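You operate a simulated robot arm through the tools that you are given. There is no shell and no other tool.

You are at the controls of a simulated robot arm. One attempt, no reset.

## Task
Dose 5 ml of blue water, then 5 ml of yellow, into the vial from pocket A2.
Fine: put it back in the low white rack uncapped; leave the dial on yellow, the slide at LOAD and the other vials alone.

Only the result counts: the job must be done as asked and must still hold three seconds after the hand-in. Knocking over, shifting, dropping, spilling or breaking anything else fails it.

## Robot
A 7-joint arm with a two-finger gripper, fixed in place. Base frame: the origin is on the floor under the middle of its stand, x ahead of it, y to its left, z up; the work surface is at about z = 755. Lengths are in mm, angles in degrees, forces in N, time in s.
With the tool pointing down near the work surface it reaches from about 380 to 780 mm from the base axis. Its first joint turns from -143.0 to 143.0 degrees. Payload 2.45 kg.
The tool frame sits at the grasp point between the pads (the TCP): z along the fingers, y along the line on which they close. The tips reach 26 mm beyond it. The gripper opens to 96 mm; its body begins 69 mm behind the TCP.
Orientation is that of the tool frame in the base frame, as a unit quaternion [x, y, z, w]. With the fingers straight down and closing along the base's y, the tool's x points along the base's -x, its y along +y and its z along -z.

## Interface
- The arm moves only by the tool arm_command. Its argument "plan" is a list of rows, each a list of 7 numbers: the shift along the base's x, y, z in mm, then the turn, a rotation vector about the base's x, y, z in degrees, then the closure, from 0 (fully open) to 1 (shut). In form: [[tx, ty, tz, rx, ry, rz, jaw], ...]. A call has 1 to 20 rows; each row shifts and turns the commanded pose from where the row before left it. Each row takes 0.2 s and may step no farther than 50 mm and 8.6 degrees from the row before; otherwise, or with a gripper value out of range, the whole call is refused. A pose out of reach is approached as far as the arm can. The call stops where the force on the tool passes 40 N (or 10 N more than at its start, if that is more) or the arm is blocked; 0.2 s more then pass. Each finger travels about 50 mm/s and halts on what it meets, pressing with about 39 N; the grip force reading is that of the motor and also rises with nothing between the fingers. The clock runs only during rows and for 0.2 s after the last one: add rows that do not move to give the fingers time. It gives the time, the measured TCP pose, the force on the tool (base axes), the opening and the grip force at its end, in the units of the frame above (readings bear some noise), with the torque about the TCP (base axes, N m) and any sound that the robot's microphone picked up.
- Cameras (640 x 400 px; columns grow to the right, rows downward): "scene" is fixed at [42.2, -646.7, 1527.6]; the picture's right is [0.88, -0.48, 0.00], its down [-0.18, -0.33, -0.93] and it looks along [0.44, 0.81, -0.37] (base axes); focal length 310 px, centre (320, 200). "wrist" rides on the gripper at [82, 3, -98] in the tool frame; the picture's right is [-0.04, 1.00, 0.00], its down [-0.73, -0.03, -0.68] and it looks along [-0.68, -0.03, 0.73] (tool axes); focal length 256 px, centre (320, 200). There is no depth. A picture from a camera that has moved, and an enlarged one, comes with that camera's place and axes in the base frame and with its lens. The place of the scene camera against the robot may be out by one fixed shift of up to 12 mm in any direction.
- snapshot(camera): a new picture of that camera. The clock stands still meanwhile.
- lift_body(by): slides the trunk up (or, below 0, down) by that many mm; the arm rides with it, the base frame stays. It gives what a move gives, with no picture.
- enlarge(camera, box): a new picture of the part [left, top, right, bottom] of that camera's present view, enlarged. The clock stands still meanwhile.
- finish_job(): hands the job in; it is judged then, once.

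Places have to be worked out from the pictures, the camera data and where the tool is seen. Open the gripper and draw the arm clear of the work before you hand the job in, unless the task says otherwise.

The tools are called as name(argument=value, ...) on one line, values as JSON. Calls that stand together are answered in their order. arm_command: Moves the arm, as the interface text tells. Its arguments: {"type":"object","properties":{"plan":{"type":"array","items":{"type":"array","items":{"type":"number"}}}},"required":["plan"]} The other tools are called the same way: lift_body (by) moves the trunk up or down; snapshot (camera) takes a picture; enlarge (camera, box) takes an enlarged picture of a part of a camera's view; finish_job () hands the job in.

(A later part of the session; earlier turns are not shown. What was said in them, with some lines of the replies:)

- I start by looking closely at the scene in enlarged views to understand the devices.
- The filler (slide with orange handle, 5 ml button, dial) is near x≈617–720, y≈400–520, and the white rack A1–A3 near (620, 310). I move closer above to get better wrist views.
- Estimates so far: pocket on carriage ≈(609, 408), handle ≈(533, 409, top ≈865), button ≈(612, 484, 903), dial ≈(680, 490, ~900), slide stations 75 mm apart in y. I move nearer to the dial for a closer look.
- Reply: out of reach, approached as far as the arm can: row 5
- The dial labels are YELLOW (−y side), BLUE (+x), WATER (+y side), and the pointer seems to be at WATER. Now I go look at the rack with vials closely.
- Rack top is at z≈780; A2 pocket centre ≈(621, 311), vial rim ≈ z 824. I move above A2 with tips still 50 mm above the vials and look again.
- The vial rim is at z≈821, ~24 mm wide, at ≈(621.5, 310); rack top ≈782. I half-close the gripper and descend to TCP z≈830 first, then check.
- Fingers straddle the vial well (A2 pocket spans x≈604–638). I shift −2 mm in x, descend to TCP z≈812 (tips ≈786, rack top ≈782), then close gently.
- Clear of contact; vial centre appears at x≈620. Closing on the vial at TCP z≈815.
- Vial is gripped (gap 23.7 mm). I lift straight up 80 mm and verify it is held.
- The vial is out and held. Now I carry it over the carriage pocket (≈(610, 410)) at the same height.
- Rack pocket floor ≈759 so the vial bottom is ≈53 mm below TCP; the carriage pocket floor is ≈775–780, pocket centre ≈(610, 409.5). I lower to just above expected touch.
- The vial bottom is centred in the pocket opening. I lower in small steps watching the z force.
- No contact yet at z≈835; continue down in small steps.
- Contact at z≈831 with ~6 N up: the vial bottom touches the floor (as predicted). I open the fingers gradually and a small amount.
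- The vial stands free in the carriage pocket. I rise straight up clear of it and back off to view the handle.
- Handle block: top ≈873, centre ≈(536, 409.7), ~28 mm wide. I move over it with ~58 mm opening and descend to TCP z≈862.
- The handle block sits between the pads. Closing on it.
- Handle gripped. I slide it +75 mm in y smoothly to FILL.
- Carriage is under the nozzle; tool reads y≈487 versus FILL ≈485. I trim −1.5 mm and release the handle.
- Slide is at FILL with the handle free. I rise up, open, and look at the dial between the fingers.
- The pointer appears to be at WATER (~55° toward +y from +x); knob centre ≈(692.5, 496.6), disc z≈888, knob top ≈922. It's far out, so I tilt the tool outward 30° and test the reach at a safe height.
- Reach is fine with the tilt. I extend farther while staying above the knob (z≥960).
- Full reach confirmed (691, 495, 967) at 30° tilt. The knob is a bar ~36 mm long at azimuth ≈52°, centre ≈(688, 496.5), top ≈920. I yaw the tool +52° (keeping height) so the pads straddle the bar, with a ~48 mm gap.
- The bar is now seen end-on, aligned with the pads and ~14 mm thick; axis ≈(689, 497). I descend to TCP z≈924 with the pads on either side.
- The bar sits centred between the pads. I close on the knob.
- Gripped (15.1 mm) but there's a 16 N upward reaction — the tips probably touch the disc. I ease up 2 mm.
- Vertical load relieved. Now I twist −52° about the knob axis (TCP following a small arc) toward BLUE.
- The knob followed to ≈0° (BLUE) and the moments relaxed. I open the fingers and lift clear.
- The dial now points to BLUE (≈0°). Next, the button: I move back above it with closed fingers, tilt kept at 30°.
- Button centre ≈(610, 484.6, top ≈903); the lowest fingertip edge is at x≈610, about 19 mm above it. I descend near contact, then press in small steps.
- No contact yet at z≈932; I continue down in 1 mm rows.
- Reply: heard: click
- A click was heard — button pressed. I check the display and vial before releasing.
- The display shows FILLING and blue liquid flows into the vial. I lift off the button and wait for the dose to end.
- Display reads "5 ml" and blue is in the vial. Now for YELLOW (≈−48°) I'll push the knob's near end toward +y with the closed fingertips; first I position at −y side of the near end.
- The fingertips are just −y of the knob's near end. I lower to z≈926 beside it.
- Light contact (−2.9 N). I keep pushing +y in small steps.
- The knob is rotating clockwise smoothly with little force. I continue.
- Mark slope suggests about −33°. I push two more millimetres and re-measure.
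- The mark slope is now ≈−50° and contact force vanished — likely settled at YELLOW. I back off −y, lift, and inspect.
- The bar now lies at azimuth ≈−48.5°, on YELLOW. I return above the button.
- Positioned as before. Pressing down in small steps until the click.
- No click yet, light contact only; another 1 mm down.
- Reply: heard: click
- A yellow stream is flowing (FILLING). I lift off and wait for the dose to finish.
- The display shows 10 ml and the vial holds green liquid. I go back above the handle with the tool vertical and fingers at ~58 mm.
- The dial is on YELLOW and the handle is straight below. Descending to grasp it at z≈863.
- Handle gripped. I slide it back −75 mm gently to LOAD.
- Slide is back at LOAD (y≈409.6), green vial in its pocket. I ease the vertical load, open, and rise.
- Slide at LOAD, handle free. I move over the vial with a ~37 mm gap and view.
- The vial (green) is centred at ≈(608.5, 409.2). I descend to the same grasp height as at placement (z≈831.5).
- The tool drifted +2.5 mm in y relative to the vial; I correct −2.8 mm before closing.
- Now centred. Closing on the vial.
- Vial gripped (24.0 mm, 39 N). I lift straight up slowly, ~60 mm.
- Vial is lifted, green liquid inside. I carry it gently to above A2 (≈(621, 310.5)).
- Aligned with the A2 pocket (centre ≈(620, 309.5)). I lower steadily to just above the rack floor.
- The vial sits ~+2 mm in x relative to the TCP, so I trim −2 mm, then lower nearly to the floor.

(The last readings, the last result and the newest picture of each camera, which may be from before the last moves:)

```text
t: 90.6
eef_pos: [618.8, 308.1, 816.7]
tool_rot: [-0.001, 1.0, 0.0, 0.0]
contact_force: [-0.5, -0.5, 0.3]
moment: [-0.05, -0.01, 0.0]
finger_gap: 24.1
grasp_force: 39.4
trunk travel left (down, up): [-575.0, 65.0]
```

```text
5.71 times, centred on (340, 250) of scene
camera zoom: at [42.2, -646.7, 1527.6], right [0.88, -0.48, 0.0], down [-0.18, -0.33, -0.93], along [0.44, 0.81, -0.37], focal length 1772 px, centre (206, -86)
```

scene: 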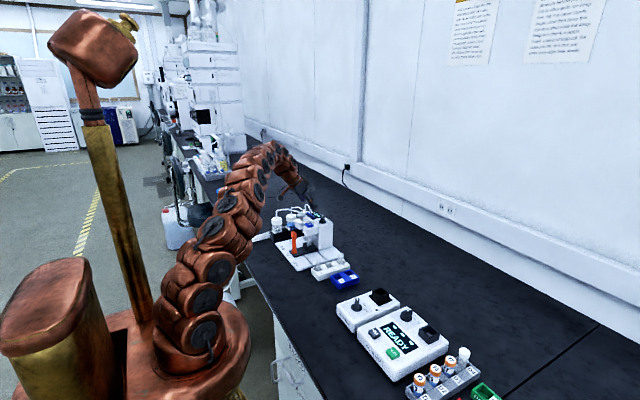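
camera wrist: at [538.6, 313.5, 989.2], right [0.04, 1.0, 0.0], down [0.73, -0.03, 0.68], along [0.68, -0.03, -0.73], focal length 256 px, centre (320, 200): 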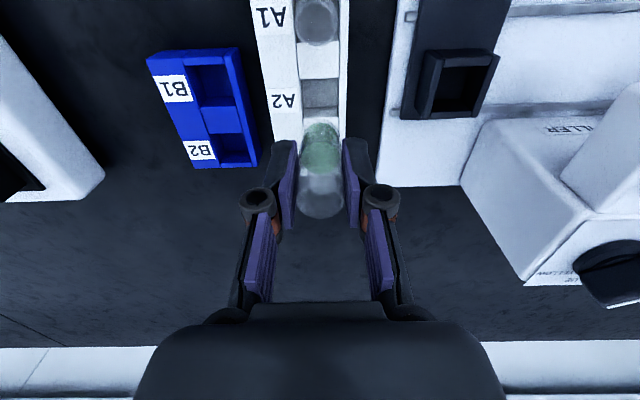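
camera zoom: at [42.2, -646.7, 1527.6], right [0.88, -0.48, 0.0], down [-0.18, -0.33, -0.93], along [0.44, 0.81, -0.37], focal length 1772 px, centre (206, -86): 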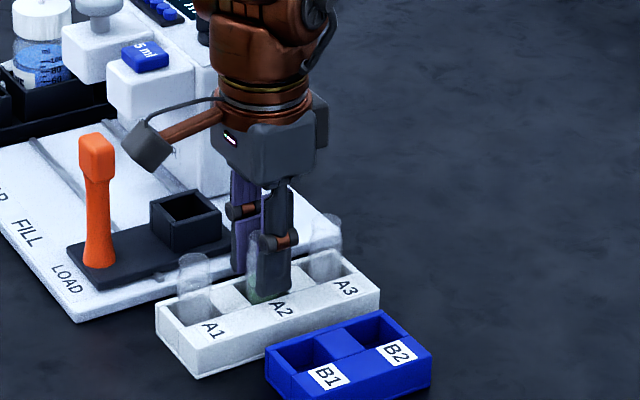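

Vial is inside the A2 pocket, ~4 mm from the floor. Small steps down watching force.

arm_command(plan=[[0, 0, -1.5, 0, 0, 0, 0.8], [0, 0, -1, 0, 0, 0, 0.8], [0, 0, 0, 0, 0, 0, 0.8]])

```text
t: 91.4
eef_pos: [619.0, 308.7, 816.3]
tool_rot: [0.0, 1.0, -0.001, 0.001]
contact_force: [0.1, 0.1, 0.1]
moment: [0.03, 0.05, 0.02]
finger_gap: 24.1
grasp_force: 38.5
trunk travel left (down, up): [-575.0, 65.0]
```

arm_command(plan=[[0, 0, -1, 0, 0, 0, 0.8], [0, 0, -0.5, 0, 0, 0, 0.8], [0, 0, 0, 0, 0, 0, 0.8]])

enlarge(camera="wrist", box=[240, 80, 400, 240])

```text
t: 92.2
eef_pos: [618.0, 309.4, 813.3]
tool_rot: [0.0, 1.0, 0.0, 0.001]
contact_force: [0.4, -0.8, 6.2]
moment: [-0.01, -0.05, -0.01]
finger_gap: 24.1
grasp_force: 38.5
trunk travel left (down, up): [-575.0, 65.0]
```

```text
2.50 times, centred on (320, 160) of wrist
camera zoom: at [536.4, 312.7, 911.2], right [0.04, 1.0, 0.0], down [0.73, -0.03, 0.68], along [0.68, -0.03, -0.73], focal length 640 px, centre (320, 300)
```

zoom: 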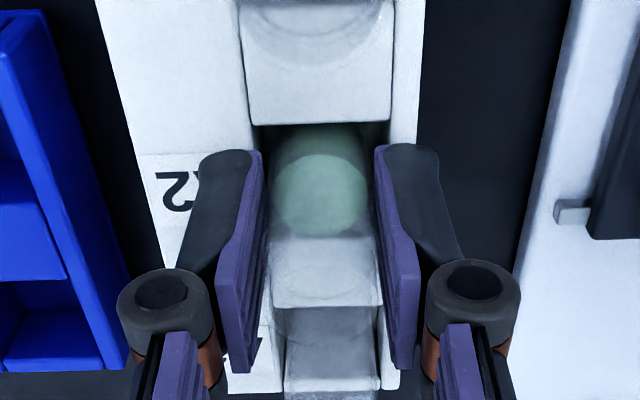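

The vial touches the pocket floor (6 N at z≈813). I open the fingers gradually.

arm_command(plan=[[0, 0, 0.4, 0, 0, 0, 0.75], [0, 0, 0, 0, 0, 0, 0.72], [0, 0, 0, 0, 0, 0, 0.68], [0, 0, 0, 0, 0, 0, 0.62], [0, 0, 0, 0, 0, 0, 0.55], [0, 0, 0, 0, 0, 0, 0.55]])

enlarge(camera="wrist", box=[240, 80, 400, 240])

```text
t: 93.6
eef_pos: [618.4, 309.9, 813.6]
tool_rot: [0.0, 1.0, 0.0, 0.0]
contact_force: [-0.6, -0.5, -0.2]
moment: [-0.01, 0.01, -0.01]
finger_gap: 43.1
grasp_force: 0.1
trunk travel left (down, up): [-575.0, 65.0]
```

```text
2.50 times, centred on (320, 160) of wrist
camera zoom: at [536.2, 313.1, 911.6], right [0.04, 1.0, 0.0], down [0.73, -0.03, 0.68], along [0.68, -0.03, -0.73], focal length 640 px, centre (320, 300)
```

zoom: 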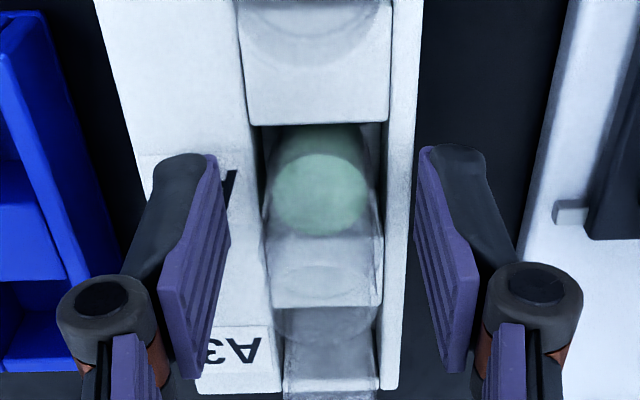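

The vial is free and upright in A2. I rise straight up and draw back clear.

arm_command(plan=[[0, 0, 8, 0, 0, 0, 0.55], [0, 0, 12, 0, 0, 0, 0.5], [0, 0, 18, 0, 0, 0, 0.5], [0, 0, 25, 0, 0, 0, 0.4], [0, 0, 30, 0, 0, 0, 0.3], [0, 0, 30, 0, 0, 0, 0.2], [-25, 0, 30, 0, 0, 0, 0.1], [-30, 0, 30, 0, 0, 0, 0.0], [-35, 0, 20, 0, 0, 0, 0.0], [-35, 0, 10, 0, 0, 0, 0.0], [0, 0, 0, 0, 0, 0, 0.0]])

snapshot(camera="wrist")

enlarge(camera="scene", box=[270, 190, 370, 300])

enlarge(camera="wrist", box=[230, 60, 440, 230])

```text
t: 96.0
eef_pos: [489.9, 310.0, 1027.1]
tool_rot: [0.0, 1.0, 0.0, 0.001]
contact_force: [-0.2, -1.2, -0.1]
moment: [0.03, -0.02, 0.02]
finger_gap: 96.1
grasp_force: 0.0
trunk travel left (down, up): [-575.0, 65.0]
```

```text
taken
camera wrist: at [408.6, 314.1, 1124.5], right [0.04, 1.0, 0.0], down [0.73, -0.03, 0.68], along [0.68, -0.03, -0.73], focal length 256 px, centre (320, 200)
```

wrist: 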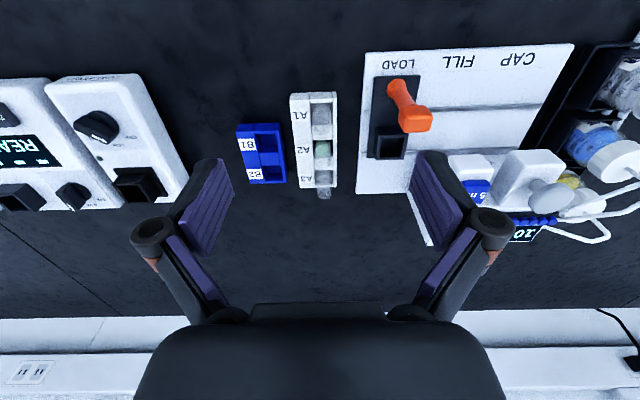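

```text
3.64 times, centred on (320, 245) of scene
camera zoom: at [42.2, -646.7, 1527.6], right [0.88, -0.48, 0.0], down [-0.18, -0.33, -0.93], along [0.44, 0.81, -0.37], focal length 1128 px, centre (320, 36)
```

zoom: 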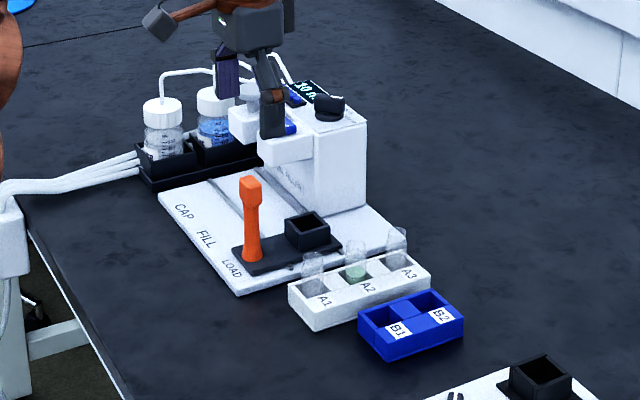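

```text
2.35 times, centred on (335, 145) of wrist
camera zoom: at [408.6, 314.1, 1124.5], right [0.04, 1.0, 0.0], down [0.73, -0.03, 0.68], along [0.68, -0.03, -0.73], focal length 602 px, centre (285, 329)
```

zoom: 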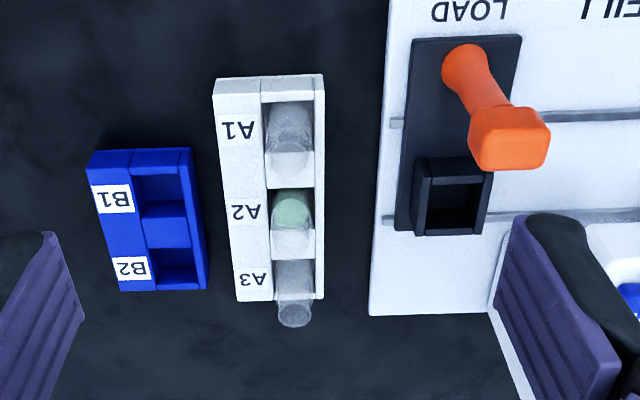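

Vial is in A2, handle at LOAD, other vials untouched. One last check of the dial and display before handing in.

enlarge(camera="scene", box=[305, 200, 350, 240])

arm_command(plan=[[-20, 15, 10, 0, 0, 0, 0], [-20, 15, 10, 0, 0, 0, 0], [-20, 20, 10, 0, 0, 0, 0], [0, 25, 0, 0, 0, 0, 0], [0, 25, 0, 0, 0, 0, 0], [0, 25, 0, 0, 0, 0, 0], [0, 0, 0, 0, 0, 0, 0]])

snapshot(camera="wrist")

enlarge(camera="wrist", box=[240, 60, 420, 250])

```text
10.00 times, centred on (328, 220) of scene
camera zoom: at [42.2, -646.7, 1527.6], right [0.88, -0.48, 0.0], down [-0.18, -0.33, -0.93], along [0.44, 0.81, -0.37], focal length 3102 px, centre (245, 0)
```

zoom: 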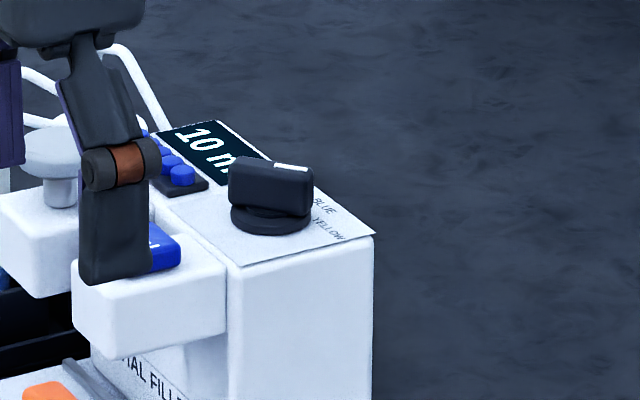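

```text
t: 97.6
eef_pos: [435.1, 433.3, 1058.0]
tool_rot: [0.001, 1.0, -0.001, 0.0]
contact_force: [0.1, 0.3, 0.8]
moment: [-0.01, 0.01, -0.03]
finger_gap: 96.1
grasp_force: 0.0
trunk travel left (down, up): [-575.0, 65.0]
```

```text
taken
camera wrist: at [352.8, 438.1, 1155.2], right [0.04, 1.0, 0.0], down [0.73, -0.03, 0.68], along [0.68, -0.03, -0.73], focal length 256 px, centre (320, 200)
```

wrist: 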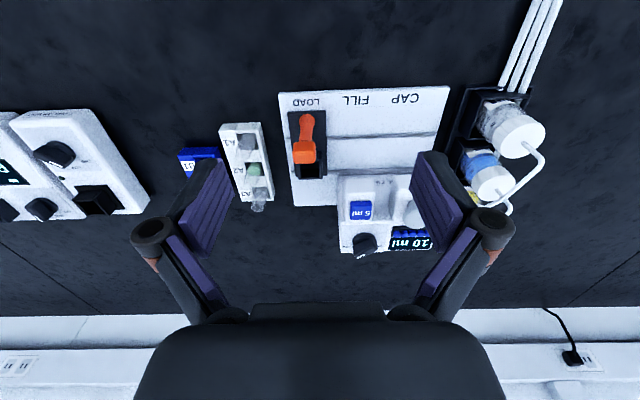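

```text
2.11 times, centred on (330, 155) of wrist
camera zoom: at [352.8, 438.1, 1155.2], right [0.04, 1.0, 0.0], down [0.73, -0.03, 0.68], along [0.68, -0.03, -0.73], focal length 539 px, centre (299, 295)
```

zoom: 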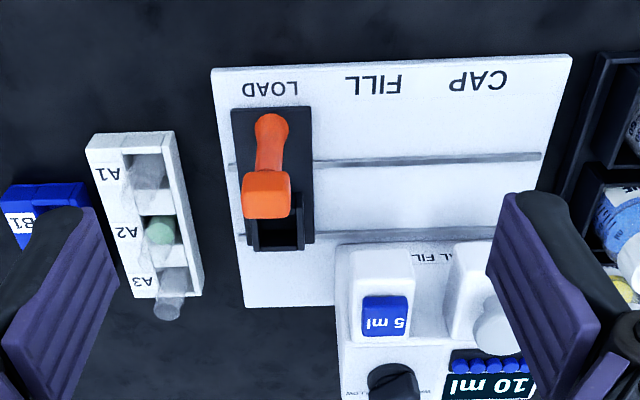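

The green vial stands uncapped in A2 and the slide is at LOAD. The dial points at YELLOW and the display reads 10 ml. The gripper is open and clear of the work, so I hand the job in.

finish_job()

```text
The job is handed in.
```

The job is handed in. The vial from A2 received 5 ml of blue, then 5 ml of yellow, and the filler display read 10 ml afterwards.

- **Vial:** it stands upright and uncapped in pocket A2 of the low white rack, and the liquid is now green.
- **Dial:** it points at YELLOW. I set it by pushing the knob, and it measured about 48° toward the YELLOW label in the last close views.
- **Slide:** it is back at LOAD, lined up with the label, and the handle is released.
- **Other vials:** A1 and A3 look unmoved in the final pictures.
- **Arm:** the gripper is open and drawn clear of the work.

No judged result came back with the hand-in, so these are my own checks from the pictures and readings.
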